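You operate a simulated robot arm through the tools that you are given. There is no shell and no other tool. Be economical: measure what you need, move in short steps, check, and stop when the job is done.

Carry out the task below with a simulated two-armed robot. There is one attempt and no reset: what you move stays moved.

JOB
Wipe up the spill on the dining table with the pink cloth and put it back.

The check looks at the end state, three seconds after you hand in, the way a careful person would. Anything else that was tipped, shoved, dropped, spilled or broken makes it a failure. Flat cloth is picked up by pressing the open fingertips on it (5 to 10 N) and closing them slowly along it; thin cloth reads only 2 to 8 mm in the jaws.

ROBOT AND FRAMES
Two 7-joint arms with two-finger grippers on one trunk, on a base that drives. Base frame: it is fixed to the floor where the robot stands at the start and does not move with it; the origin is under the middle of the robot, x ahead of it, y to its left, z up; the surface under the hand at the start is at about z = 0.75. Readings come in m, degrees, newtons and seconds.
The left shoulder is at the start at [0.149, 0.216, 1.011], the right one opposite. With the tool pointing down near the work surface each hand reaches from about 0.4 to 0.9 m from the robot's upright axis, wherever it stands, measured 20 degrees to its own side. Payload 3.18 kg a hand.
The tool frame of a hand sits at the grasp point between the pads (the TCP): z along the fingers, y along the line on which they close. The tips reach 0.03 m beyond it. The gripper opens to 0.144 m. The gripper's body begins 0.103 m behind the TCP.
Orientation is told as [roll, pitch, yaw] about the base's x, y, z axes, in that order, counted from this pose: with the fingers straight down and closing along the base's y, the tool's x points along the base's -x, its y along +y and its z along -z.

CONTROLS
- The arms move only by the tool play_rows. It takes "left_targets", "right_targets" or both (then of equal length, played together; a hand with none holds still); each is a list of rows, each an object (a shift or turn left out is 0, a gripper value left out holds the last) with "linear": the shift along the tool's x, y, z in m, a list of three; "dr": the turn, a rotation vector about the tool's x, y, z in degrees, a list of three. In form: [{"linear": [x, y, z], "dr": [wx, wy, wz]}, ...]. A call has 1 to 12 rows; each row shifts and turns the commanded pose from where the row before left it, along the tool's axes as they then stand. "left_hand" and "right_hand" are, for a hand that has rows, the gripper command, from -1 (shut) to 1 (fully open), values between in proportion, set as the call begins (left out, the last holds). A row lasts 0.2 s, in which the tool goes at most 0.05 m and 8.6 degrees; a call with a longer step from one row to the next is refused whole, and so is a gripper value outside its range. A pose out of reach is approached as far as the arm can. The call stops where the force on the tool passes 40 N (or 10 N more than at its start, if that is more) or the arm is blocked; 0.2 s more then pass. The fingers move at their own pace and stop on an object; they squeeze with about 25 N. The grip force told is the motor's: it shows also when the fingers shut on nothing. Time passes only in rows, and 0.2 s behind the last, so rows that do not move let the fingers close. It gives the time, the measured TCP pose, the force on the tool (base axes), the opening and the grip force at its end, in the units of the frame above (readings bear some noise), with the torque about the TCP (base axes, N m) and any sound that the robot's microphone picked up, and new pictures: "views" is both (left out), scene, wrist or none (wrist: the cameras of the hands that moved).
- Cameras (640 x 400 px; columns grow to the right, rows downward): "scene" is now at [0.2682, -0.0464, 1.181]; the picture's right is [-0.56, -0.83, 0.00], its down [-0.54, 0.37, -0.76] and it looks along [0.63, -0.42, -0.66] (base axes); focal length 214 px, centre (320, 200). "left" rides on the left gripper at [0.076, -0.016, -0.143] in its tool frame; the picture's right is [0.21, 0.98, 0.00], its down [-0.84, 0.18, -0.51] and it looks along [-0.50, 0.11, 0.86] (tool axes); focal length 218 px, centre (320, 200). "right" rides on the right gripper at [0.076, 0.016, -0.143] in its tool frame; the picture's right is [-0.21, 0.98, 0.00], its down [-0.84, -0.18, -0.51] and it looks along [-0.50, -0.11, 0.86] (tool axes); focal length 218 px, centre (320, 200). There is no depth. A picture from a camera that has moved, and an enlarged one, comes with that camera's place and axes in the base frame and with its lens.
- slide_trunk(by): slides the trunk up (or, below 0, down) by that many m; the arms and the scene camera ride with it, the base frame stays. It gives what a move gives, with no picture.
- roll_base(legs): drives the robot by 1 to 6 legs, each [ahead, left, turn to the left] in m, m and degrees, along the robot's own axes; the way and the turn of a leg run together, so that a leg with both is an arc; at most 1.5 m and 180 degrees a leg. The arms and the cameras ride along, it lands a little off, and it stops where it bumps. It gives what a move gives, and a new picture of the scene camera.
- turn_head(pan, tilt): turns the head with the scene camera to pan (to the left, within 80 degrees either way) and tilt (down, from -29 to 69), counted from straight ahead of the robot. It gives what a move gives, and a new picture of the scene camera.
- zoom(camera, box): a new picture of the part [left, top, right, bottom] of that camera's present view, enlarged. It takes no simulated time.
- hand_in(): hands the job in; it is judged then, once.

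Go step by step. Nothing tells you exact positions but the pictures and the camera data: compare them with the known pose of the tool, close in by small moves and look again before you grip or let go. The budget is 120 turns and 260 pictures, counting those below and the enlarged ones. Unless the task says otherwise, let go and move clear before handing in, and close with one line.

The tools are called after "Emit:" by a JSON object that holds its "api" and its "payload". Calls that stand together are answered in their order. play_rows: Moves the arms, as the interface text tells. Its arguments: {"type":"object","properties":{"left_targets":{"type":"array","items":{"type":"object","properties":{"linear":{"type":"array","items":{"type":"number"}},"dr":{"type":"array","items":{"type":"number"}}}}},"left_hand":{"type":"number"},"right_targets":{"type":"array","items":{"type":"object","properties":{"linear":{"type":"array","items":{"type":"number"}},"dr":{"type":"array","items":{"type":"number"}}}}},"right_hand":{"type":"number"},"views":{"type":"string","enum":["both","scene","wrist","none"]}},"required":[]} The other tools are called the same way: slide_trunk (by) slides the trunk up or down; roll_base (legs) drives the base; turn_head (pan, tilt) turns the head that bears the scene camera; zoom (camera, box) takes an enlarged picture of a part of a camera's view; hand_in () hands the job in.

At the start:

```text
time: 0.0
left_position: [0.4926, 0.038, 0.9597]
left_tcp_rot: [-0.1, -0.2, 0.2]
left_ft_force: [-0.3, -0.1, -0.6]
left_torque: [0.03, 0.01, -0.01]
left_gripper_width: 0.1439
left_finger_force: 0.2
right_position: [0.3871, -0.3103, 1.0403]
right_tcp_rot: [0.0, 0.0, -0.1]
right_ft_force: [0.6, -0.4, -0.1]
right_torque: [-0.01, -0.01, 0.0]
right_gripper_width: 0.144
right_finger_force: 0.1
trunk travel left (down, up): [-0.1, 0.269]
robot x, y, heading: [0.0024, 0.0013, 0.1]
head pan, tilt: [-34.1, 41.0]
```

scene: 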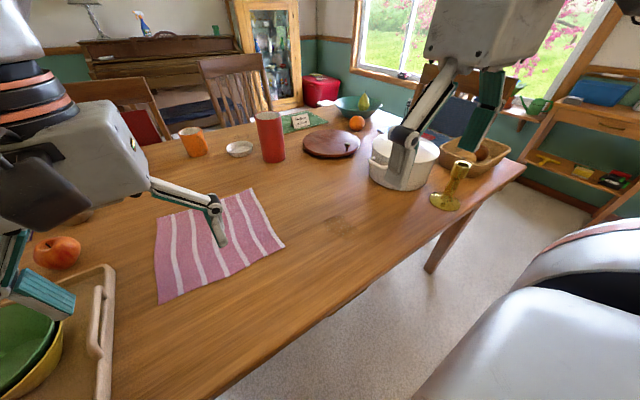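
right: 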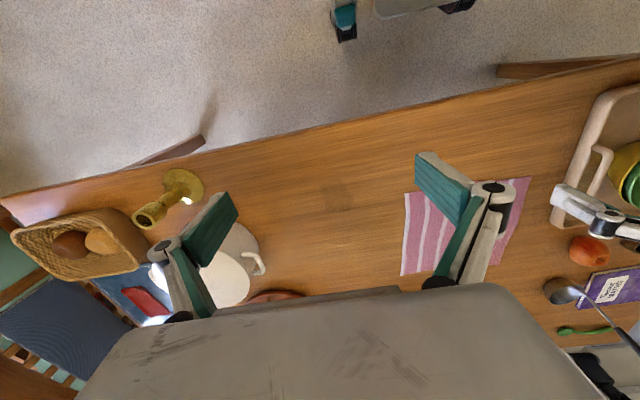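
left: 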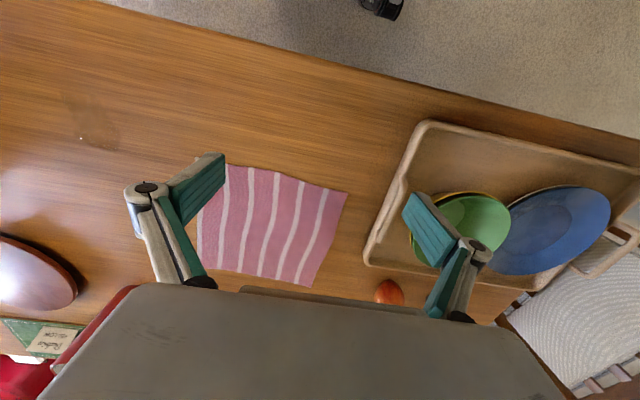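

I see the pink striped cloth on the table and a faint darker patch to the right of it, which may be the spill. I'll zoom in to confirm before I move.

Emit:
{"api": "zoom", "payload": {"camera": "left", "box": [20, 60, 180, 160]}}

Emit:
{"api": "zoom", "payload": {"camera": "scene", "box": [140, 130, 460, 330]}}

Emit:
{"api": "zoom", "payload": {"camera": "right", "box": [240, 130, 560, 330]}}

```text
4.00 times, centred on (100, 110) of left
camera zoom: at [0.4175, 0.0215, 1.1023], right [-0.21, 0.98, 0.0], down [0.84, 0.18, 0.51], along [0.5, 0.11, -0.86], focal length 873 px, centre (1200, 560)
```

zoom: 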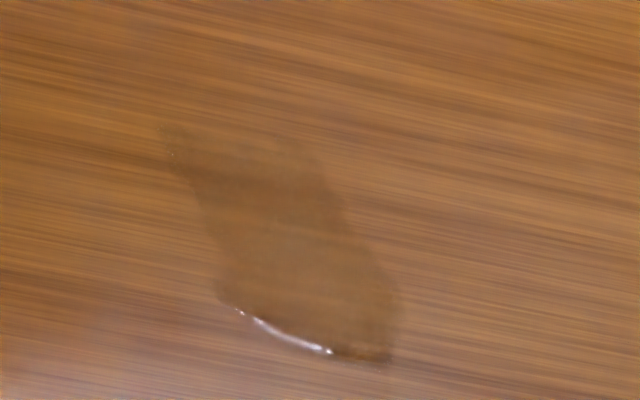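

```text
2.00 times, centred on (300, 230) of scene
camera zoom: at [0.2682, -0.0464, 1.181], right [-0.56, -0.83, 0.0], down [-0.54, 0.37, -0.76], along [0.63, -0.42, -0.66], focal length 429 px, centre (360, 140)
```

zoom: 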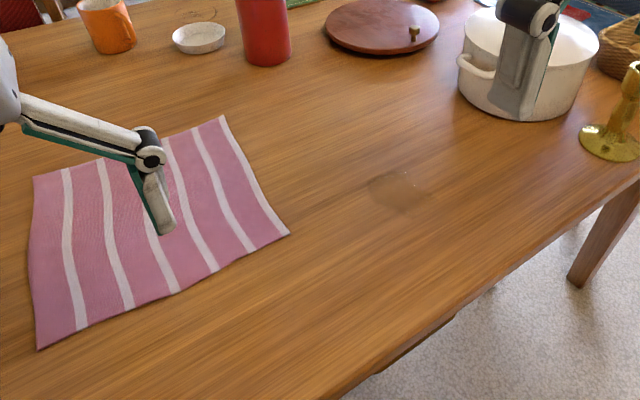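

```text
2.00 times, centred on (400, 230) of right
camera zoom: at [0.3087, -0.2934, 1.184], right [0.21, 0.98, 0.0], down [0.84, -0.18, 0.51], along [0.5, -0.11, -0.86], focal length 436 px, centre (160, 140)
```

zoom: 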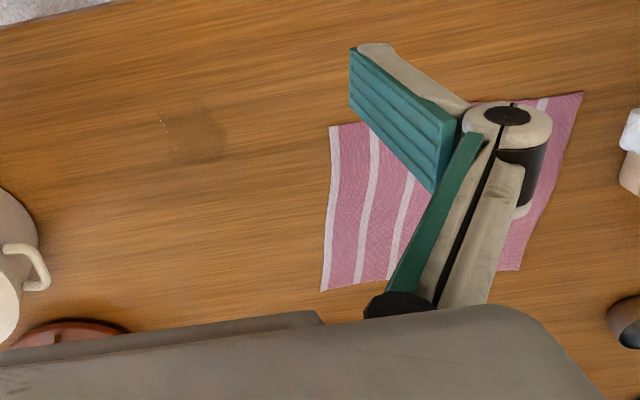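

The spill is at about x 0.52–0.60, y −0.34 to −0.28. The cloth covers x 0.59–0.865, y −0.16 to 0.11. I plan to pinch the cloth near its right and left edges with both hands, slide it over the spill, then slide it back flat. First I'll move both hands above the pinch points.

Emit:
{"api": "play_rows", "payload": {"right_targets": [{"linear": [-0.0342, 0.02375, 0.02375]}, {"linear": [-0.0342, 0.02375, 0.02375]}, {"linear": [-0.0342, 0.02375, 0.02375]}, {"linear": [-0.0342, 0.02375, 0.02375]}, {"linear": [-0.0342, 0.02375, 0.02375]}, {"linear": [-0.0342, 0.02375, 0.02375]}, {"linear": [-0.0342, 0.02375, 0.02375]}, {"linear": [-0.0342, 0.02375, 0.02375]}, {"linear": [0, 0, 0]}], "left_targets": [{"linear": [-0.021, 0.004, 0.01375]}, {"linear": [-0.021, 0.004, 0.01375]}, {"linear": [-0.021, 0.004, 0.01375]}, {"linear": [-0.021, 0.004, 0.01375]}, {"linear": [-0.021, 0.004, 0.01375]}, {"linear": [-0.021, 0.004, 0.01375]}, {"linear": [-0.021, 0.004, 0.01375]}, {"linear": [-0.021, 0.004, 0.01375]}, {"linear": [0, 0, 0]}], "right_hand": -0.3, "left_hand": -0.3}}

```text
time: 2.0
left_position: [0.6625, 0.07, 0.8516]
left_tcp_rot: [0.0, -0.1, 0.1]
left_ft_force: [0.1, -0.1, 0.4]
left_torque: [0.02, 0.0, 0.01]
left_gripper_width: 0.0505
left_finger_force: 0.2
right_position: [0.6266, -0.1714, 0.8739]
right_tcp_rot: [-0.1, -0.2, -0.1]
right_ft_force: [0.3, 0.5, 0.4]
right_torque: [0.04, 0.01, -0.01]
right_gripper_width: 0.0501
right_finger_force: 0.0
right hand out of reach, approached as far as the arm can: row 7, 8
trunk travel left (down, up): [-0.1, 0.269]
robot x, y, heading: [0.001, -0.006, -0.2]
head pan, tilt: [-34.1, 41.0]
camera scene: at [0.2676, -0.0466, 1.1814], right [-0.56, -0.83, 0.0], down [-0.54, 0.37, -0.76], along [0.63, -0.42, -0.66], focal length 214 px, centre (320, 200)
camera right: at [0.5493, -0.1544, 1.0186], right [0.21, 0.98, 0.0], down [0.84, -0.18, 0.51], along [0.5, -0.11, -0.86], focal length 218 px, centre (320, 200)
camera left: at [0.5856, 0.054, 0.9941], right [-0.21, 0.98, 0.0], down [0.84, 0.18, 0.51], along [0.5, 0.11, -0.86], focal length 218 px, centre (320, 200)
```

scene: 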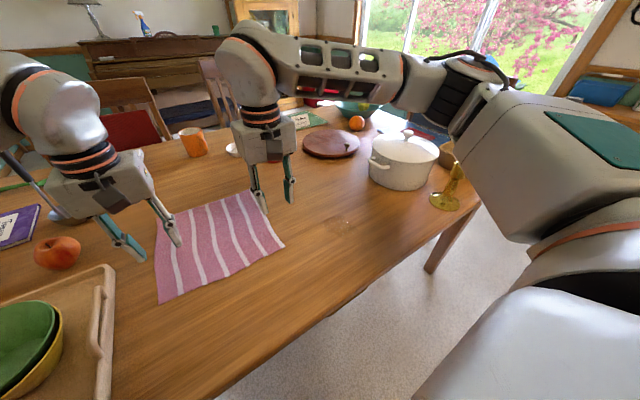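
right: 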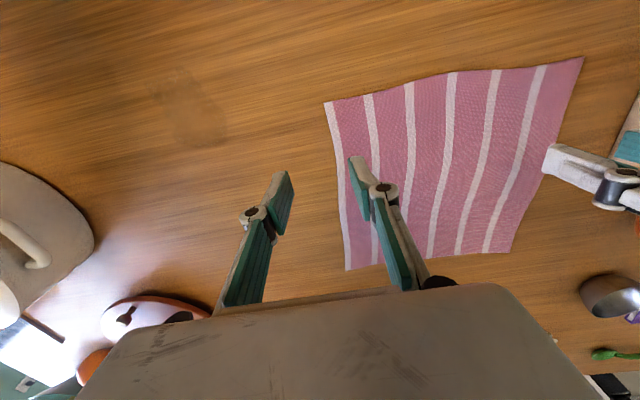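
left: 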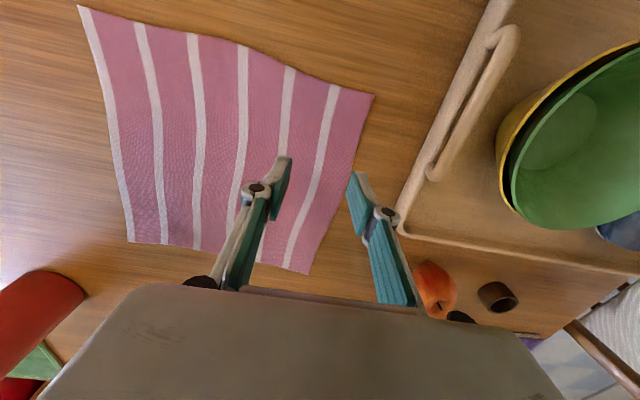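

The right hand stopped short at (0.627, −0.171). I'll check whether it can still get closer with a small move.

Emit:
{"api": "play_rows", "payload": {"right_targets": [{"linear": [0, 0, 0.015]}, {"linear": [0, 0, 0.015]}, {"linear": [0, 0, 0]}], "views": "none"}}

```text
time: 2.8
left_position: [0.6617, 0.0711, 0.8511]
left_tcp_rot: [0.0, 0.0, 0.2]
left_ft_force: [-0.3, 0.2, 0.2]
left_torque: [0.0, -0.03, -0.01]
left_gripper_width: 0.0504
left_finger_force: 0.0
right_position: [0.628, -0.1705, 0.8429]
right_tcp_rot: [0.0, 0.0, -0.1]
right_ft_force: [0.4, -0.2, 0.7]
right_torque: [-0.01, -0.04, -0.01]
right_gripper_width: 0.0504
right_finger_force: 0.0
trunk travel left (down, up): [-0.1, 0.269]
robot x, y, heading: [0.0011, 0.0036, 0.1]
head pan, tilt: [-34.1, 41.0]
```

It answers from the pose it reached. Next I'll try small sideways steps toward the cloth.

Emit:
{"api": "play_rows", "payload": {"right_targets": [{"linear": [0, 0.015, 0]}, {"linear": [0, 0.015, 0]}, {"linear": [-0.015, 0.01, 0]}, {"linear": [-0.015, 0, 0]}, {"linear": [0, 0, 0]}], "views": "none"}}

```text
time: 4.0
left_position: [0.6609, 0.0712, 0.8506]
left_tcp_rot: [-0.2, 0.0, 0.1]
left_ft_force: [-1.2, 0.5, 0.6]
left_torque: [0.0, 0.0, -0.03]
left_gripper_width: 0.0505
left_finger_force: 0.1
right_position: [0.6444, -0.1801, 0.8439]
right_tcp_rot: [0.0, -0.1, -0.1]
right_ft_force: [-0.3, 0.6, -0.1]
right_torque: [-0.02, 0.01, 0.03]
right_gripper_width: 0.0505
right_finger_force: 0.1
right hand out of reach, approached as far as the arm can: row 1, 2, 3, 4
trunk travel left (down, up): [-0.1, 0.269]
robot x, y, heading: [-0.002, 0.0038, 0.2]
head pan, tilt: [-34.1, 41.0]
```

The right arm is at some joint limit, probably because of the wrist angle. I'll yaw the tool a bit and try again.

Emit:
{"api": "play_rows", "payload": {"right_targets": [{"dr": [0, 0, 8]}, {"dr": [0, 0, 8]}, {"dr": [0, 0, 8]}, {"dr": [0, 0, 0]}], "views": "none"}}

Emit:
{"api": "play_rows", "payload": {"right_targets": [{"linear": [0.006, 0.0137, 0]}, {"linear": [0.006, 0.0137, 0]}, {"linear": [0.006, 0.0137, 0]}, {"linear": [0, 0, 0]}], "views": "none"}}

```text
time: 5.0
left_position: [0.6614, 0.0707, 0.8507]
left_tcp_rot: [-0.1, 0.0, 0.0]
left_ft_force: [-0.1, -0.4, -0.4]
left_torque: [0.02, 0.03, -0.02]
left_gripper_width: 0.0503
left_finger_force: 0.0
right_position: [0.6443, -0.1801, 0.8459]
right_tcp_rot: [0.0, 0.0, -24.0]
right_ft_force: [1.5, -0.2, 0.1]
right_torque: [-0.02, -0.01, 0.0]
right_gripper_width: 0.0505
right_finger_force: 0.0
trunk travel left (down, up): [-0.1, 0.269]
robot x, y, heading: [0.0037, 0.0001, -0.2]
head pan, tilt: [-34.1, 41.0]
```

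```text
time: 6.0
left_position: [0.6626, 0.071, 0.8502]
left_tcp_rot: [-0.2, 0.1, 0.1]
left_ft_force: [-0.1, -0.3, -0.7]
left_torque: [-0.03, -0.01, -0.03]
left_gripper_width: 0.0505
left_finger_force: 0.1
right_position: [0.6449, -0.1774, 0.8447]
right_tcp_rot: [0.1, 0.0, -24.2]
right_ft_force: [0.1, 0.0, -0.8]
right_torque: [-0.02, 0.03, 0.0]
right_gripper_width: 0.0503
right_finger_force: 0.0
right hand out of reach, approached as far as the arm can: row 1, 2, 3
trunk travel left (down, up): [-0.1, 0.269]
robot x, y, heading: [0.0024, 0.001, -0.1]
head pan, tilt: [-34.1, 41.0]
```

Yaw doesn't help, so the limit is sideways reach. I'll undo the yaw, raise the hands, and drive the base 0.09 m to the left.

Emit:
{"api": "play_rows", "payload": {"right_targets": [{"dr": [0, 0, -8], "linear": [0, 0, -0.02]}, {"dr": [0, 0, -8], "linear": [0, 0, -0.02]}, {"dr": [0, 0, -8], "linear": [0, 0, -0.02]}, {}], "left_targets": [{"linear": [0, 0, -0.03]}, {"linear": [0, 0, -0.03]}, {"linear": [0, 0, -0.03]}, {}], "views": "none"}}

Emit:
{"api": "roll_base", "payload": {"legs": [[0, 0.09, 0]]}}

```text
time: 7.0
left_position: [0.659, 0.0714, 0.9397]
left_tcp_rot: [0.0, 0.2, 0.1]
left_ft_force: [0.4, 0.3, -0.6]
left_torque: [0.03, -0.02, 0.0]
left_gripper_width: 0.0503
left_finger_force: 0.1
right_position: [0.6447, -0.1863, 0.9049]
right_tcp_rot: [0.0, 0.1, 0.0]
right_ft_force: [0.3, 0.3, 0.3]
right_torque: [0.02, 0.04, 0.03]
right_gripper_width: 0.0504
right_finger_force: 0.0
right hand out of reach, approached as far as the arm can: row 1, 3
trunk travel left (down, up): [-0.1, 0.269]
robot x, y, heading: [0.0024, 0.0011, -0.1]
head pan, tilt: [-34.1, 41.0]
```

```text
time: 8.4
left_position: [0.6588, 0.1607, 0.9398]
left_tcp_rot: [-0.1, 0.0, 0.1]
left_ft_force: [-0.6, 0.5, -0.8]
left_torque: [0.0, 0.0, -0.02]
left_gripper_width: 0.0504
left_finger_force: 0.0
right_position: [0.6441, -0.0988, 0.9059]
right_tcp_rot: [0.0, 0.0, 0.0]
right_ft_force: [-0.5, -0.3, 0.4]
right_torque: [-0.01, -0.03, 0.01]
right_gripper_width: 0.0503
right_finger_force: 0.1
trunk travel left (down, up): [-0.1, 0.269]
robot x, y, heading: [0.0022, 0.0872, 0.1]
head pan, tilt: [-34.1, 41.0]
camera scene: at [0.2682, 0.0412, 1.181], right [-0.56, -0.83, 0.0], down [-0.54, 0.37, -0.76], along [0.63, -0.42, -0.66], focal length 214 px, centre (320, 200)
```

scene: 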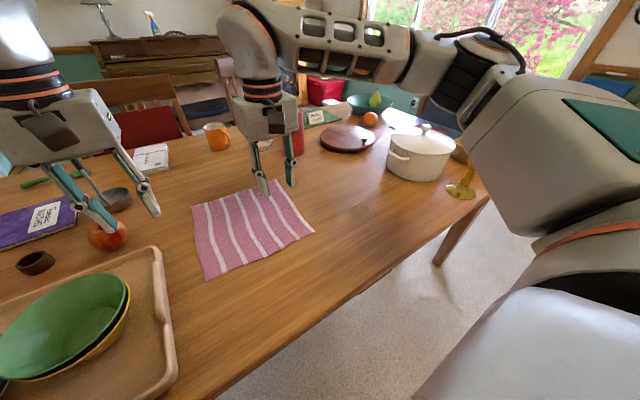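

The base moved well. Now I'll line up the hands over the pinch points, right at (0.66, −0.115) and left at (0.66, 0.065), and lower them to just above the cloth.

Emit:
{"api": "play_rows", "payload": {"right_targets": [{"linear": [-0.004, -0.004, 0]}, {"linear": [-0.004, -0.004, 0]}, {"linear": [-0.004, -0.004, 0]}, {"linear": [-0.004, -0.004, 0]}, {"linear": [0, 0, 0.035]}, {"linear": [0, 0, 0.035]}, {"linear": [0, 0, 0.035]}, {}], "left_targets": [{"linear": [0, -0.024, 0]}, {"linear": [0, -0.024, 0]}, {"linear": [0, -0.024, 0]}, {"linear": [0, -0.024, 0]}, {"linear": [0, 0, 0.045]}, {"linear": [0, 0, 0.045]}, {"linear": [0, 0, 0.045]}, {}], "views": "both"}}

```text
time: 10.2
left_position: [0.6611, 0.0634, 0.8075]
left_tcp_rot: [-0.1, -0.1, 0.1]
left_ft_force: [-0.5, -0.1, 0.4]
left_torque: [-0.03, 0.0, -0.02]
left_gripper_width: 0.0503
left_finger_force: 0.1
right_position: [0.6591, -0.1149, 0.8023]
right_tcp_rot: [0.2, -0.2, -0.1]
right_ft_force: [0.1, -0.3, 0.4]
right_torque: [-0.03, -0.05, -0.03]
right_gripper_width: 0.0505
right_finger_force: 0.2
trunk travel left (down, up): [-0.1, 0.269]
robot x, y, heading: [0.0002, 0.0872, 0.0]
head pan, tilt: [-34.1, 41.0]
camera scene: at [0.2668, 0.0409, 1.1817], right [-0.56, -0.83, 0.0], down [-0.54, 0.37, -0.76], along [0.63, -0.42, -0.65], focal length 214 px, centre (320, 200)
camera right: at [0.5818, -0.0982, 0.9461], right [0.21, 0.98, 0.0], down [0.84, -0.18, 0.51], along [0.5, -0.11, -0.86], focal length 218 px, centre (320, 200)
camera left: at [0.5834, 0.0455, 0.9504], right [-0.21, 0.98, 0.0], down [0.84, 0.18, 0.51], along [0.5, 0.11, -0.86], focal length 218 px, centre (320, 200)
```

scene: 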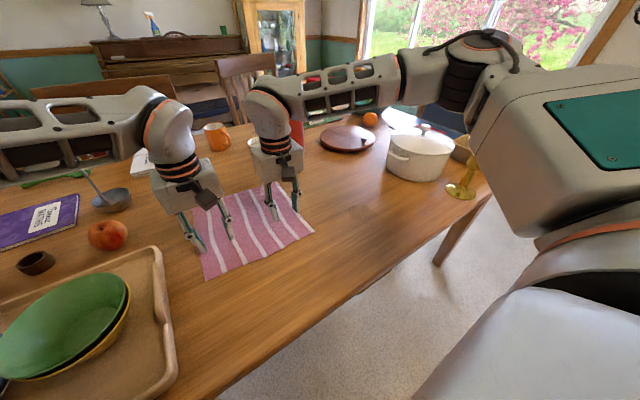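
right: 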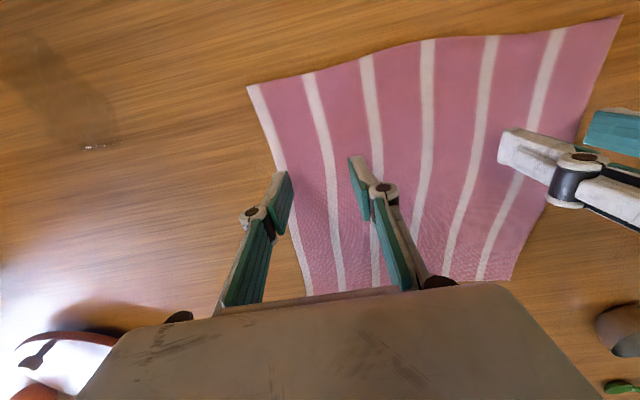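
left: 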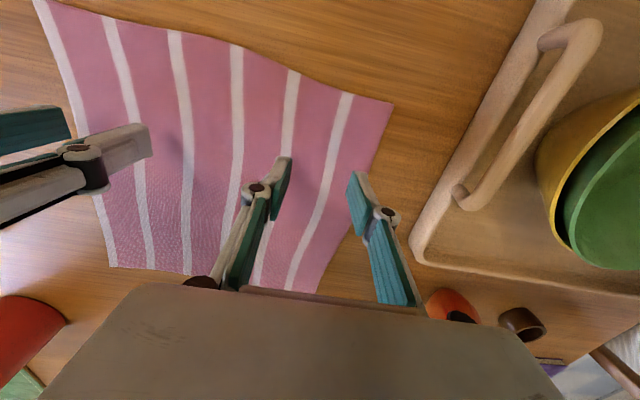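

The outer fingers are too close to the cloth edges. I'll narrow the openings to 40 mm, shift the hands slightly inward, and lower until just above contact.

Emit:
{"api": "play_rows", "payload": {"right_targets": [{"linear": [0, 0.005, 0]}, {"linear": [0, 0, 0.007]}, {"linear": [0, 0, 0.007]}, {}], "left_targets": [{"linear": [0, -0.003, 0]}, {"linear": [0, 0, 0.009]}, {"linear": [0, 0, 0.01]}, {}], "right_hand": -0.444, "left_hand": -0.444, "views": "none"}}

Emit:
{"api": "play_rows", "payload": {"right_targets": [{"linear": [0, 0, 0.002]}, {"linear": [0, 0, 0.002]}, {}], "left_targets": [{"linear": [0, 0, 0.002]}, {"linear": [0, 0, 0.002]}, {}], "views": "wrist"}}

```text
time: 11.2
left_position: [0.6598, 0.0595, 0.7874]
left_tcp_rot: [-0.1, 0.0, 0.0]
left_ft_force: [-0.1, -0.2, 0.7]
left_torque: [0.03, 0.01, -0.01]
left_gripper_width: 0.0399
left_finger_force: 0.1
right_position: [0.66, -0.1099, 0.7878]
right_tcp_rot: [0.1, -0.2, -0.1]
right_ft_force: [0.8, -0.4, -0.9]
right_torque: [0.02, 0.03, 0.02]
right_gripper_width: 0.04
right_finger_force: 0.0
trunk travel left (down, up): [-0.1, 0.269]
robot x, y, heading: [-0.0034, 0.0886, -0.2]
head pan, tilt: [-34.1, 41.0]
```

```text
time: 12.0
left_position: [0.6588, 0.0599, 0.7824]
left_tcp_rot: [-0.1, -0.1, 0.0]
left_ft_force: [0.6, 0.3, -0.5]
left_torque: [0.01, 0.0, 0.02]
left_gripper_width: 0.04
left_finger_force: 0.0
right_position: [0.6598, -0.1098, 0.7836]
right_tcp_rot: [0.0, 0.0, 0.0]
right_ft_force: [-0.4, 0.1, 0.6]
right_torque: [0.03, 0.01, -0.01]
right_gripper_width: 0.04
right_finger_force: 0.1
trunk travel left (down, up): [-0.1, 0.269]
robot x, y, heading: [-0.0038, 0.0849, -0.1]
head pan, tilt: [-34.1, 41.0]
camera right: at [0.5829, -0.093, 0.9274], right [0.21, 0.98, 0.0], down [0.84, -0.18, 0.51], along [0.5, -0.11, -0.86], focal length 218 px, centre (320, 200)
camera left: at [0.5835, 0.0429, 0.9254], right [-0.21, 0.98, 0.0], down [0.84, 0.18, 0.51], along [0.5, 0.11, -0.86], focal length 218 px, centre (320, 200)
```

right: 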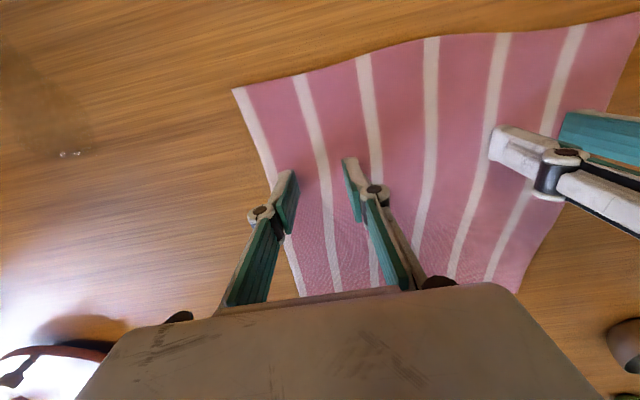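
left: 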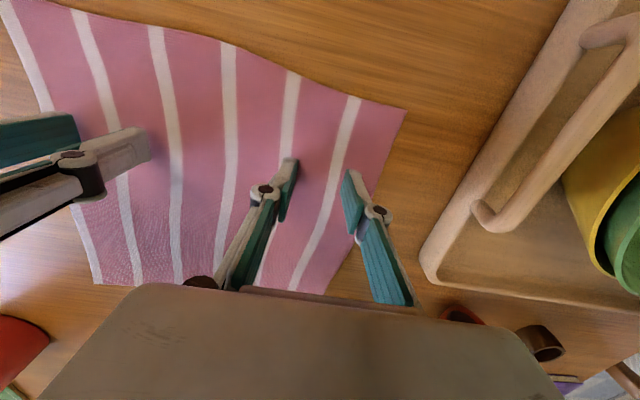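

Both hands are over the cloth with all the fingers inside its edges. I'll press down in 2 mm steps until I feel contact.

Emit:
{"api": "play_rows", "payload": {"right_targets": [{"linear": [0, 0, 0.002]}, {"linear": [0, 0, 0.002]}, {}], "left_targets": [{"linear": [0, 0, 0.002]}, {"linear": [0, 0, 0.001]}, {}], "views": "none"}}

```text
time: 12.8
left_position: [0.6588, 0.0596, 0.7806]
left_tcp_rot: [-0.2, -0.1, 0.1]
left_ft_force: [0.2, -0.1, 0.7]
left_torque: [0.02, -0.05, 0.0]
left_gripper_width: 0.04
left_finger_force: 0.1
right_position: [0.66, -0.1099, 0.7804]
right_tcp_rot: [0.0, -0.1, -0.1]
right_ft_force: [0.2, -1.7, 10.5]
right_torque: [-0.21, 0.03, 0.01]
right_gripper_width: 0.0398
right_finger_force: 0.0
trunk travel left (down, up): [-0.1, 0.269]
robot x, y, heading: [-0.0028, 0.0857, 0.2]
head pan, tilt: [-34.1, 41.0]
```

The right hand reads about 10 N. I'll back it off slightly, press the left a little more, and start closing.

Emit:
{"api": "play_rows", "payload": {"right_targets": [{"linear": [0, 0, -0.0004]}, {}], "left_targets": [{"linear": [0, 0, 0.0015]}, {}], "views": "none"}}

```text
time: 13.4
left_position: [0.6593, 0.0592, 0.7809]
left_tcp_rot: [-0.1, -0.2, 0.1]
left_ft_force: [0.3, 0.3, 12.4]
left_torque: [0.17, 0.01, -0.02]
left_gripper_width: 0.0401
left_finger_force: 0.1
right_position: [0.6602, -0.1092, 0.7819]
right_tcp_rot: [0.2, -0.2, 0.0]
right_ft_force: [1.5, 0.6, 8.9]
right_torque: [-0.1, -0.02, 0.03]
right_gripper_width: 0.04
right_finger_force: 0.0
trunk travel left (down, up): [-0.1, 0.269]
robot x, y, heading: [-0.0019, 0.0886, -0.2]
head pan, tilt: [-34.1, 41.0]
```

Both hands are pressing. Now I'll close slowly in stages.

Emit:
{"api": "play_rows", "payload": {"right_targets": [{}, {}], "left_targets": [{"linear": [0, 0, -0.0004]}, {}], "right_hand": -0.62, "left_hand": -0.62, "views": "none"}}

Emit:
{"api": "play_rows", "payload": {"right_targets": [{}, {}], "left_targets": [{}, {}], "right_hand": -0.8, "left_hand": -0.8, "views": "wrist"}}

```text
time: 14.0
left_position: [0.66, 0.0602, 0.7798]
left_tcp_rot: [0.0, -0.1, 0.1]
left_ft_force: [0.7, -0.5, 14.1]
left_torque: [-0.1, 0.0, 0.01]
left_gripper_width: 0.0267
left_finger_force: 0.0
right_position: [0.6589, -0.1097, 0.7809]
right_tcp_rot: [0.1, -0.2, 0.0]
right_ft_force: [-0.2, 0.1, 7.3]
right_torque: [0.01, 0.06, -0.01]
right_gripper_width: 0.0259
right_finger_force: 0.1
trunk travel left (down, up): [-0.1, 0.269]
robot x, y, heading: [-0.0041, 0.0852, 0.1]
head pan, tilt: [-34.1, 41.0]
```

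```text
time: 14.6
left_position: [0.6586, 0.0593, 0.7796]
left_tcp_rot: [-0.1, 0.0, 0.1]
left_ft_force: [0.3, -0.6, 13.1]
left_torque: [-0.03, -0.02, -0.02]
left_gripper_width: 0.0123
left_finger_force: 0.0
right_position: [0.6595, -0.1104, 0.7794]
right_tcp_rot: [0.1, -0.1, 0.0]
right_ft_force: [-1.1, 0.7, 3.9]
right_torque: [0.01, 0.06, 0.02]
right_gripper_width: 0.0131
right_finger_force: 0.0
trunk travel left (down, up): [-0.1, 0.269]
robot x, y, heading: [0.0015, 0.0844, 0.1]
head pan, tilt: [-34.1, 41.0]
camera right: at [0.5822, -0.0936, 0.9235], right [0.21, 0.98, 0.0], down [0.84, -0.18, 0.51], along [0.5, -0.11, -0.86], focal length 218 px, centre (320, 200)
camera left: at [0.5823, 0.043, 0.9216], right [-0.21, 0.98, 0.0], down [0.84, 0.18, 0.51], along [0.5, 0.11, -0.86], focal length 218 px, centre (320, 200)
```

right: 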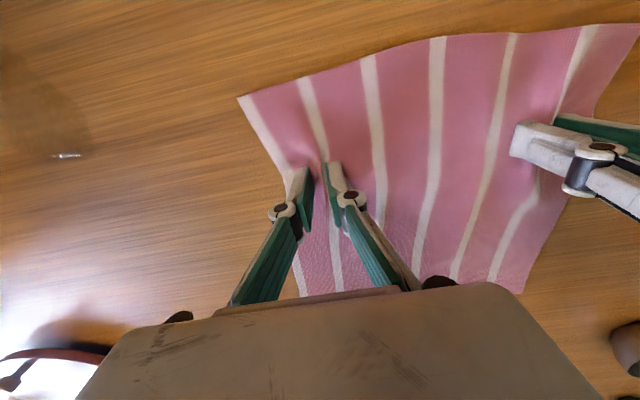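
left: 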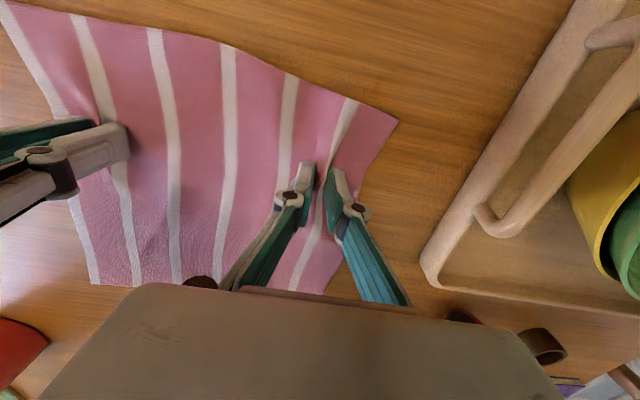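

The cloth is gathering between the fingers at both hands. I'll close fully.

Emit:
{"api": "play_rows", "payload": {"right_targets": [{}, {}, {}], "left_targets": [{}, {}, {}], "right_hand": -1, "left_hand": -1, "views": "none"}}

Emit:
{"api": "play_rows", "payload": {"right_targets": [{"linear": [0, 0, -0.004]}, {}], "left_targets": [{"linear": [0, 0, -0.004]}, {}], "views": "both"}}

```text
time: 15.4
left_position: [0.6588, 0.0593, 0.7787]
left_tcp_rot: [-0.1, 0.0, 0.1]
left_ft_force: [-0.4, -2.7, 2.6]
left_torque: [-0.17, 0.04, 0.01]
left_gripper_width: 0.0034
left_finger_force: 20.8
right_position: [0.66, -0.1105, 0.7793]
right_tcp_rot: [0.1, 0.0, -0.2]
right_ft_force: [-0.6, 0.4, 7.9]
right_torque: [0.28, -0.09, -0.07]
right_gripper_width: 0.0009
right_finger_force: 23.3
trunk travel left (down, up): [-0.1, 0.269]
robot x, y, heading: [0.0009, 0.0901, 0.4]
head pan, tilt: [-34.1, 41.0]
```

```text
time: 16.0
left_position: [0.6603, 0.0606, 0.7821]
left_tcp_rot: [0.0, 0.1, 0.1]
left_ft_force: [1.3, -4.4, 1.5]
left_torque: [-0.13, 0.04, 0.03]
left_gripper_width: 0.0023
left_finger_force: 21.3
right_position: [0.6602, -0.1115, 0.7823]
right_tcp_rot: [0.0, 0.0, -0.1]
right_ft_force: [-0.4, 4.8, -0.3]
right_torque: [0.05, 0.03, -0.03]
right_gripper_width: 0.0034
right_finger_force: 32.5
trunk travel left (down, up): [-0.1, 0.269]
robot x, y, heading: [0.0012, 0.0857, 0.2]
head pan, tilt: [-34.1, 41.0]
camera scene: at [0.2681, 0.0409, 1.1808], right [-0.56, -0.83, 0.0], down [-0.54, 0.37, -0.76], along [0.63, -0.42, -0.66], focal length 214 px, centre (320, 200)
camera right: at [0.5831, -0.0936, 0.9266], right [0.21, 0.98, 0.0], down [0.84, -0.18, 0.51], along [0.5, -0.11, -0.86], focal length 218 px, centre (320, 200)
camera left: at [0.5834, 0.0433, 0.9245], right [-0.21, 0.98, 0.0], down [0.84, 0.18, 0.51], along [0.49, 0.11, -0.86], focal length 218 px, centre (320, 200)
```

scene: 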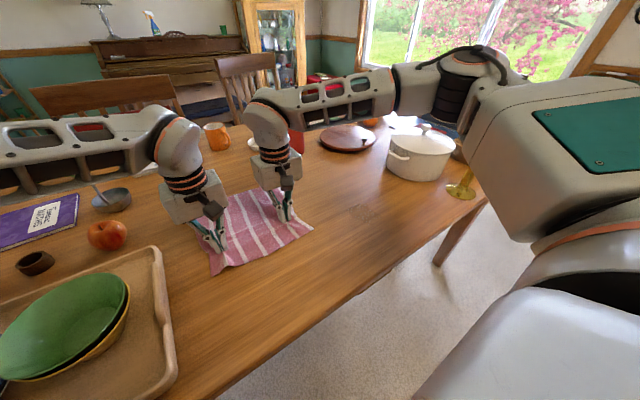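
right: 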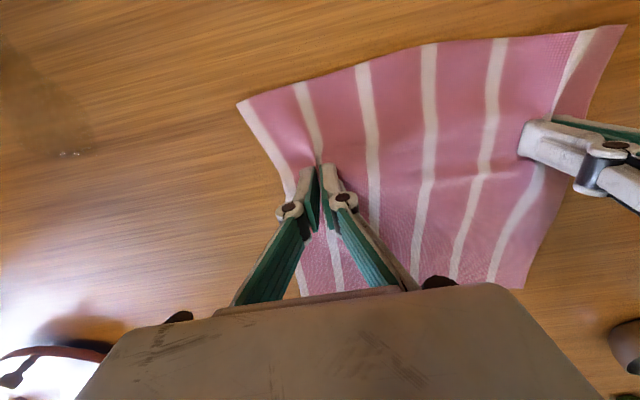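
left: 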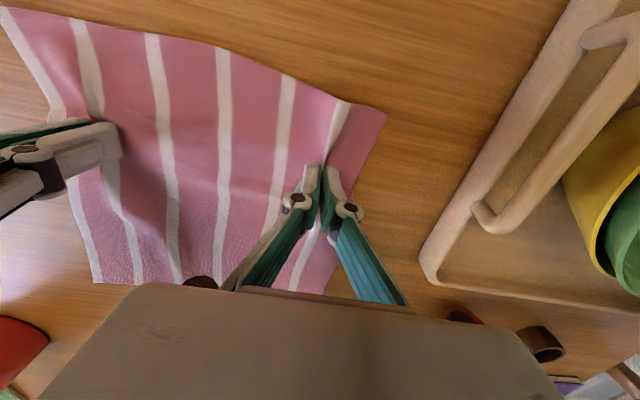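

Both hands hold the cloth (2–3 mm in the jaws, and it pulls taut). I'll lift slightly and move both hands 0.10 m toward the robot. Then I'll drive the base right so the cloth rides over the spill.

Emit:
{"api": "play_rows", "payload": {"right_targets": [{"linear": [0, 0.001, -0.01]}, {"linear": [0, 0, -0.01]}, {"linear": [0.02, -0.008, 0]}, {"linear": [0.02, -0.008, 0]}, {"linear": [0.02, -0.008, 0]}, {"linear": [0.02, -0.008, 0]}, {"linear": [0.02, -0.008, 0]}, {}], "left_targets": [{"linear": [0, -0.001, -0.01]}, {"linear": [0, 0, -0.01]}, {"linear": [0.02, -0.008, 0]}, {"linear": [0.02, -0.008, 0]}, {"linear": [0.02, -0.008, 0]}, {"linear": [0.02, -0.008, 0]}, {"linear": [0.02, -0.008, 0]}, {}], "views": "scene"}}

```text
time: 17.8
left_position: [0.5612, 0.0182, 0.8023]
left_tcp_rot: [-0.1, 0.1, 0.1]
left_ft_force: [0.1, -1.4, 0.2]
left_torque: [-0.06, 0.03, 0.01]
left_gripper_width: 0.0027
left_finger_force: 20.8
right_position: [0.5606, -0.1496, 0.8025]
right_tcp_rot: [0.2, 0.0, -0.1]
right_ft_force: [-0.7, 1.2, 1.9]
right_torque: [-0.04, 0.05, -0.06]
right_gripper_width: 0.0023
right_finger_force: 30.2
trunk travel left (down, up): [-0.1, 0.269]
robot x, y, heading: [-0.0006, 0.0857, 0.1]
head pan, tilt: [-34.1, 41.0]
camera scene: at [0.2686, 0.0409, 1.1807], right [-0.56, -0.83, 0.0], down [-0.54, 0.37, -0.76], along [0.63, -0.42, -0.66], focal length 214 px, centre (320, 200)
```

scene: 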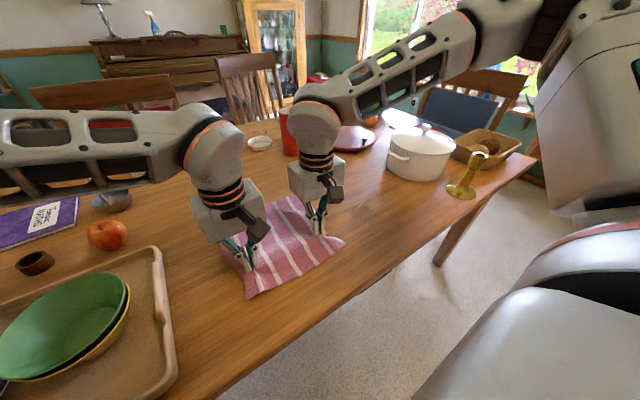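

That works well. Now I'll drive the base 0.16 m right to carry the cloth over the spill.

Emit:
{"api": "roll_base", "payload": {"legs": [[0, -0.16, 0]]}}

```text
time: 19.9
left_position: [0.5605, -0.1424, 0.8033]
left_tcp_rot: [-0.1, 0.0, 0.3]
left_ft_force: [-0.1, -1.8, 1.2]
left_torque: [0.02, -0.05, -0.03]
left_gripper_width: 0.0012
left_finger_force: 24.8
right_position: [0.5625, -0.3108, 0.8034]
right_tcp_rot: [0.1, 0.0, 0.2]
right_ft_force: [0.1, 0.3, 1.9]
right_torque: [0.02, -0.06, -0.05]
right_gripper_width: 0.0026
right_finger_force: 21.5
trunk travel left (down, up): [-0.1, 0.269]
robot x, y, heading: [-0.0041, -0.0738, 0.3]
head pan, tilt: [-34.1, 41.0]
camera scene: at [0.2686, -0.1217, 1.1809], right [-0.56, -0.83, 0.0], down [-0.54, 0.37, -0.76], along [0.63, -0.42, -0.66], focal length 214 px, centre (320, 200)
```

scene: 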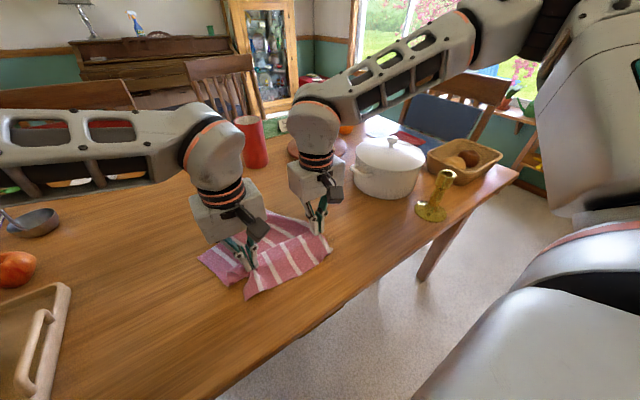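

The right pinch is right above the spill. I'll lower both hands into light contact.

Emit:
{"api": "play_rows", "payload": {"right_targets": [{"linear": [0, 0, 0.01]}, {"linear": [0, 0, 0.01]}, {"linear": [0, 0, 0.003]}, {}], "left_targets": [{"linear": [0, 0, 0.01]}, {"linear": [0, 0, 0.01]}, {"linear": [0, 0, 0.0015]}, {}], "views": "wrist"}}

```text
time: 20.9
left_position: [0.5606, -0.1434, 0.781]
left_tcp_rot: [-0.1, -0.1, 0.3]
left_ft_force: [-0.1, -1.7, 0.2]
left_torque: [0.25, 0.02, 0.0]
left_gripper_width: 0.0038
left_finger_force: 32.3
right_position: [0.5611, -0.3099, 0.78]
right_tcp_rot: [0.1, 0.0, 0.1]
right_ft_force: [-0.2, 1.8, 0.0]
right_torque: [-0.01, 0.0, -0.02]
right_gripper_width: 0.0043
right_finger_force: 25.5
trunk travel left (down, up): [-0.1, 0.269]
robot x, y, heading: [0.0001, -0.0725, 0.3]
head pan, tilt: [-34.1, 41.0]
camera right: at [0.4847, -0.2941, 0.9243], right [0.21, 0.98, 0.0], down [0.84, -0.18, 0.51], along [0.5, -0.1, -0.86], focal length 218 px, centre (320, 200)
camera left: at [0.4845, -0.1601, 0.9237], right [-0.21, 0.98, 0.0], down [0.84, 0.18, 0.51], along [0.5, 0.11, -0.86], focal length 218 px, centre (320, 200)
```

right: 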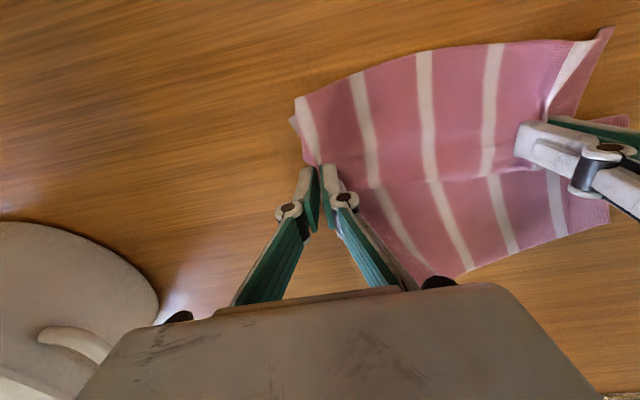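
left: 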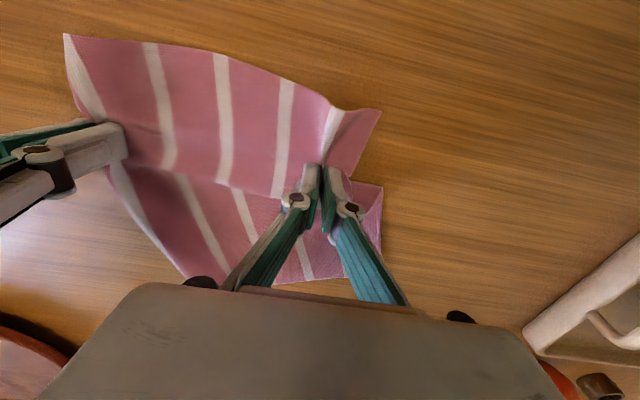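

The spill can't be seen past the cloth now, so part of it may already be soaked up. I'll press lightly and sweep both hands over the whole spill area.

Emit:
{"api": "play_rows", "payload": {"right_targets": [{"linear": [0, 0, 0.0012]}, {"linear": [0.015, -0.012, 0]}, {"linear": [0.015, -0.012, 0]}, {"linear": [0.01, -0.012, 0]}, {"linear": [-0.02, 0, 0]}, {"linear": [-0.02, 0, 0]}, {"linear": [-0.02, 0, 0]}, {"linear": [-0.02, 0, 0]}, {"linear": [0, 0.018, 0]}, {"linear": [0, 0.018, 0]}, {}], "left_targets": [{"linear": [0, 0, 0]}, {"linear": [0.015, -0.012, 0]}, {"linear": [0.015, -0.012, 0]}, {"linear": [0.01, -0.012, 0]}, {"linear": [-0.02, 0, 0]}, {"linear": [-0.02, 0, 0]}, {"linear": [-0.02, 0, 0]}, {"linear": [-0.02, 0, 0]}, {"linear": [0, 0.018, 0]}, {"linear": [0, 0.018, 0]}, {}], "views": "wrist"}}

```text
time: 23.3
left_position: [0.6012, -0.143, 0.7809]
left_tcp_rot: [-0.1, 0.0, 0.2]
left_ft_force: [-1.0, -4.2, 1.5]
left_torque: [-0.08, -0.02, 0.01]
left_gripper_width: 0.0036
left_finger_force: 32.9
right_position: [0.6032, -0.3124, 0.7796]
right_tcp_rot: [0.1, 0.0, 0.1]
right_ft_force: [-0.1, 4.0, 6.3]
right_torque: [0.27, 0.01, -0.01]
right_gripper_width: 0.0033
right_finger_force: 30.2
trunk travel left (down, up): [-0.1, 0.269]
robot x, y, heading: [0.0005, -0.0752, 0.0]
head pan, tilt: [-34.1, 41.0]
camera right: at [0.5245, -0.2954, 0.9233], right [0.21, 0.98, 0.0], down [0.84, -0.18, 0.51], along [0.5, -0.1, -0.86], focal length 218 px, centre (320, 200)
camera left: at [0.5251, -0.1601, 0.9229], right [-0.21, 0.98, 0.0], down [0.84, 0.18, 0.51], along [0.5, 0.11, -0.86], focal length 218 px, centre (320, 200)
```

right: 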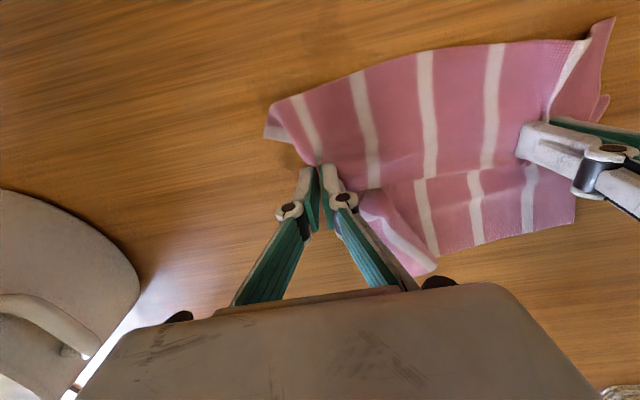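
left: 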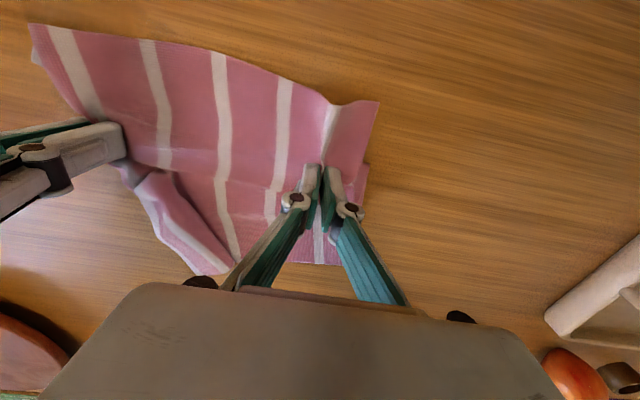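

The far part of the cloth buckles when pushed forward, and dragging it back will straighten that. I'll check for remaining spill near the top of the right view.

Emit:
{"api": "zoom", "payload": {"camera": "right", "box": [200, 0, 440, 150]}}

```text
2.67 times, centred on (320, 75) of right
camera zoom: at [0.5245, -0.2954, 0.9233], right [0.21, 0.98, 0.0], down [0.84, -0.18, 0.51], along [0.5, -0.1, -0.86], focal length 582 px, centre (320, 533)
```

zoom: 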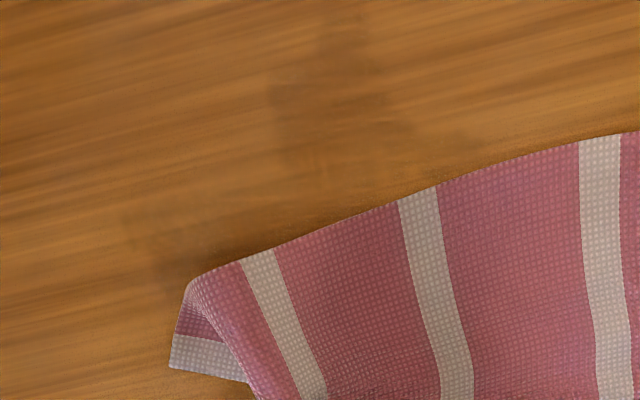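

Faint residue seems to remain near x≈0.51–0.53. I'll wipe side to side, working back toward the robot, which also keeps the cloth straight.

Emit:
{"api": "play_rows", "payload": {"right_targets": [{"linear": [0, 0.02, 0]}, {"linear": [0, 0.02, 0]}, {"linear": [0.02, -0.01, 0]}, {"linear": [0, -0.03, 0]}, {"linear": [0, -0.03, 0]}, {"linear": [0, -0.015, 0]}, {"linear": [0.02, 0.01, 0]}, {"linear": [0, 0.03, 0]}, {"linear": [0, 0.03, 0]}, {"linear": [0, 0.015, 0]}, {"linear": [0.02, 0, 0]}, {}], "left_targets": [{"linear": [0, 0.02, 0]}, {"linear": [0, 0.02, 0]}, {"linear": [0.02, -0.01, 0]}, {"linear": [0, -0.03, 0]}, {"linear": [0, -0.03, 0]}, {"linear": [0, -0.015, 0]}, {"linear": [0.02, 0.01, 0]}, {"linear": [0, 0.03, 0]}, {"linear": [0, 0.03, 0]}, {"linear": [0, 0.015, 0]}, {"linear": [0.02, 0, 0]}, {}], "views": "none"}}

Emit:
{"api": "play_rows", "payload": {"right_targets": [{"linear": [0, -0.03, 0]}, {"linear": [0, -0.03, 0]}, {"linear": [0, -0.025, 0]}, {"linear": [0.02, 0.01, 0]}, {"linear": [0, 0.03, 0]}, {"linear": [0, 0.03, 0]}, {"linear": [0, 0.015, 0]}, {"linear": [0.02, -0.01, 0]}, {"linear": [0, -0.03, 0]}, {"linear": [0, -0.03, 0]}, {"linear": [0, -0.015, 0]}, {}], "left_targets": [{"linear": [0, -0.03, 0]}, {"linear": [0, -0.03, 0]}, {"linear": [0, -0.025, 0]}, {"linear": [0.02, 0.01, 0]}, {"linear": [0, 0.03, 0]}, {"linear": [0, 0.03, 0]}, {"linear": [0, 0.015, 0]}, {"linear": [0.02, -0.01, 0]}, {"linear": [0, -0.03, 0]}, {"linear": [0, -0.03, 0]}, {"linear": [0, -0.015, 0]}, {}], "views": "both"}}

```text
time: 25.9
left_position: [0.5413, -0.1025, 0.7804]
left_tcp_rot: [-0.1, 0.2, 0.3]
left_ft_force: [-0.4, -0.4, 0.4]
left_torque: [0.0, -0.01, -0.04]
left_gripper_width: 0.0042
left_finger_force: 33.2
right_position: [0.5425, -0.2695, 0.7792]
right_tcp_rot: [-0.1, -0.1, 0.1]
right_ft_force: [-0.2, 1.6, 0.1]
right_torque: [0.18, -0.03, 0.0]
right_gripper_width: 0.0041
right_finger_force: 20.2
trunk travel left (down, up): [-0.1, 0.269]
robot x, y, heading: [-0.0002, -0.0779, 0.6]
head pan, tilt: [-34.1, 41.0]
```

```text
time: 28.5
left_position: [0.5003, -0.1876, 0.7819]
left_tcp_rot: [-0.1, 0.0, 0.3]
left_ft_force: [0.5, -1.2, -0.4]
left_torque: [-0.02, -0.01, 0.05]
left_gripper_width: 0.0037
left_finger_force: 24.1
right_position: [0.5019, -0.3557, 0.7793]
right_tcp_rot: [0.1, -0.1, 0.1]
right_ft_force: [0.8, 3.6, 17.9]
right_torque: [0.42, -0.09, -0.01]
right_gripper_width: 0.0034
right_finger_force: 30.8
trunk travel left (down, up): [-0.1, 0.269]
robot x, y, heading: [0.001, -0.0734, 0.1]
head pan, tilt: [-34.1, 41.0]
camera scene: at [0.2678, -0.1207, 1.1814], right [-0.56, -0.83, 0.0], down [-0.54, 0.37, -0.76], along [0.63, -0.42, -0.65], focal length 214 px, centre (320, 200)
camera right: at [0.4251, -0.3401, 0.9227], right [0.21, 0.98, 0.0], down [0.84, -0.18, 0.51], along [0.5, -0.1, -0.86], focal length 218 px, centre (320, 200)
camera left: at [0.4245, -0.2044, 0.9245], right [-0.21, 0.98, 0.0], down [0.84, 0.18, 0.51], along [0.5, 0.11, -0.86], focal length 218 px, centre (320, 200)
```

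scene: 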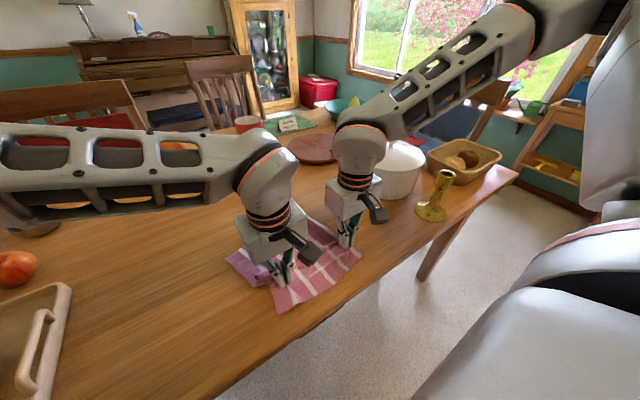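
right: 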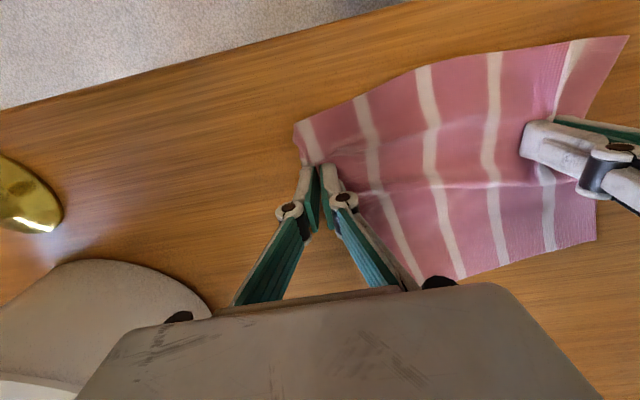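
left: 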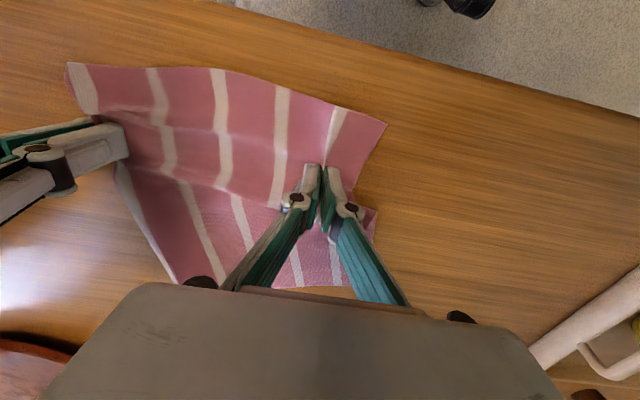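

The cloth covers the area again. I'll raise it clear with the trunk and then look at the table underneath.

Emit:
{"api": "slide_trunk", "payload": {"by": 0.22}}

Emit:
{"api": "roll_base", "payload": {"legs": [[0, 0.16, 0]]}}

```text
time: 30.8
left_position: [0.5008, -0.1872, 1.0008]
left_tcp_rot: [-0.1, 0.2, 0.2]
left_ft_force: [-0.4, -0.2, 0.6]
left_torque: [0.01, 0.03, -0.05]
left_gripper_width: 0.0001
left_finger_force: 25.1
right_position: [0.5025, -0.3548, 0.998]
right_tcp_rot: [0.1, 0.0, 0.2]
right_ft_force: [0.3, 0.0, -0.9]
right_torque: [0.01, -0.01, 0.01]
right_gripper_width: 0.0001
right_finger_force: 25.5
trunk travel left (down, up): [-0.32, 0.049]
robot x, y, heading: [0.0048, -0.0742, 0.1]
head pan, tilt: [-34.1, 41.0]
```

```text
time: 32.9
left_position: [0.5004, -0.0284, 1.0013]
left_tcp_rot: [-0.1, 0.0, 0.2]
left_ft_force: [-0.6, 0.7, -0.1]
left_torque: [0.0, 0.01, 0.0]
left_gripper_width: 0.0001
left_finger_force: 25.2
right_position: [0.5016, -0.1965, 0.9988]
right_tcp_rot: [0.2, 0.0, 0.1]
right_ft_force: [0.2, 0.3, 0.4]
right_torque: [0.0, 0.0, -0.01]
right_gripper_width: 0.0
right_finger_force: 24.8
trunk travel left (down, up): [-0.32, 0.049]
robot x, y, heading: [-0.0024, 0.0802, 0.1]
head pan, tilt: [-34.1, 41.0]
camera scene: at [0.1105, 0.0376, 1.421], right [-0.56, -0.83, 0.0], down [-0.54, 0.37, -0.76], along [0.63, -0.42, -0.66], focal length 214 px, centre (320, 200)
```

scene: 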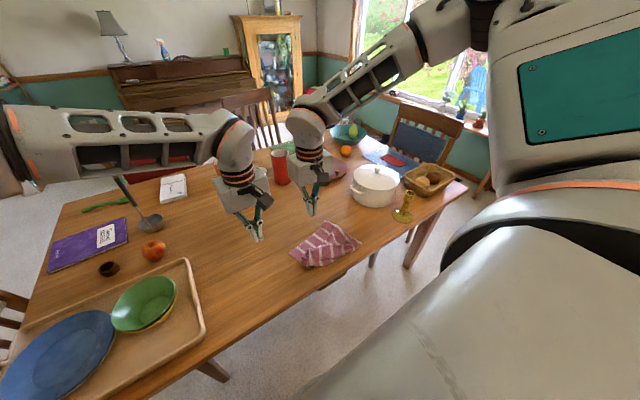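

The cloth slipped out of both hands as they rose. It now lies on the table, folded, over the spill area. I'll look closely.

Emit:
{"api": "zoom", "payload": {"camera": "scene", "box": [240, 190, 400, 290]}}

Emit:
{"api": "zoom", "payload": {"camera": "right", "box": [0, 0, 640, 400]}}

```text
4.00 times, centred on (320, 240) of scene
camera zoom: at [0.1105, 0.0376, 1.421], right [-0.56, -0.83, 0.0], down [-0.54, 0.37, -0.76], along [0.63, -0.42, -0.66], focal length 858 px, centre (320, 40)
```

zoom: 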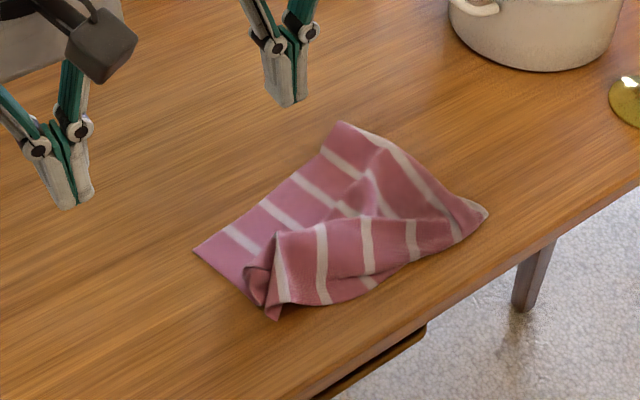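

```text
1.00 times, centred on (320, 200) of right (not enlarged: the box is as wide or as high as the picture)
camera zoom: at [0.4244, -0.1797, 1.143], right [0.21, 0.98, 0.0], down [0.84, -0.18, 0.51], along [0.5, -0.1, -0.86], focal length 218 px, centre (320, 200)
```

zoom: 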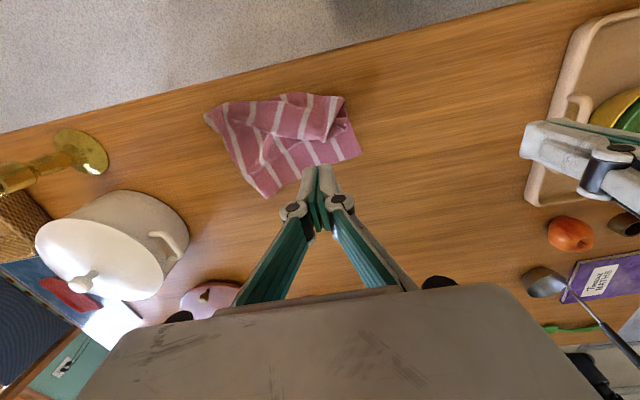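

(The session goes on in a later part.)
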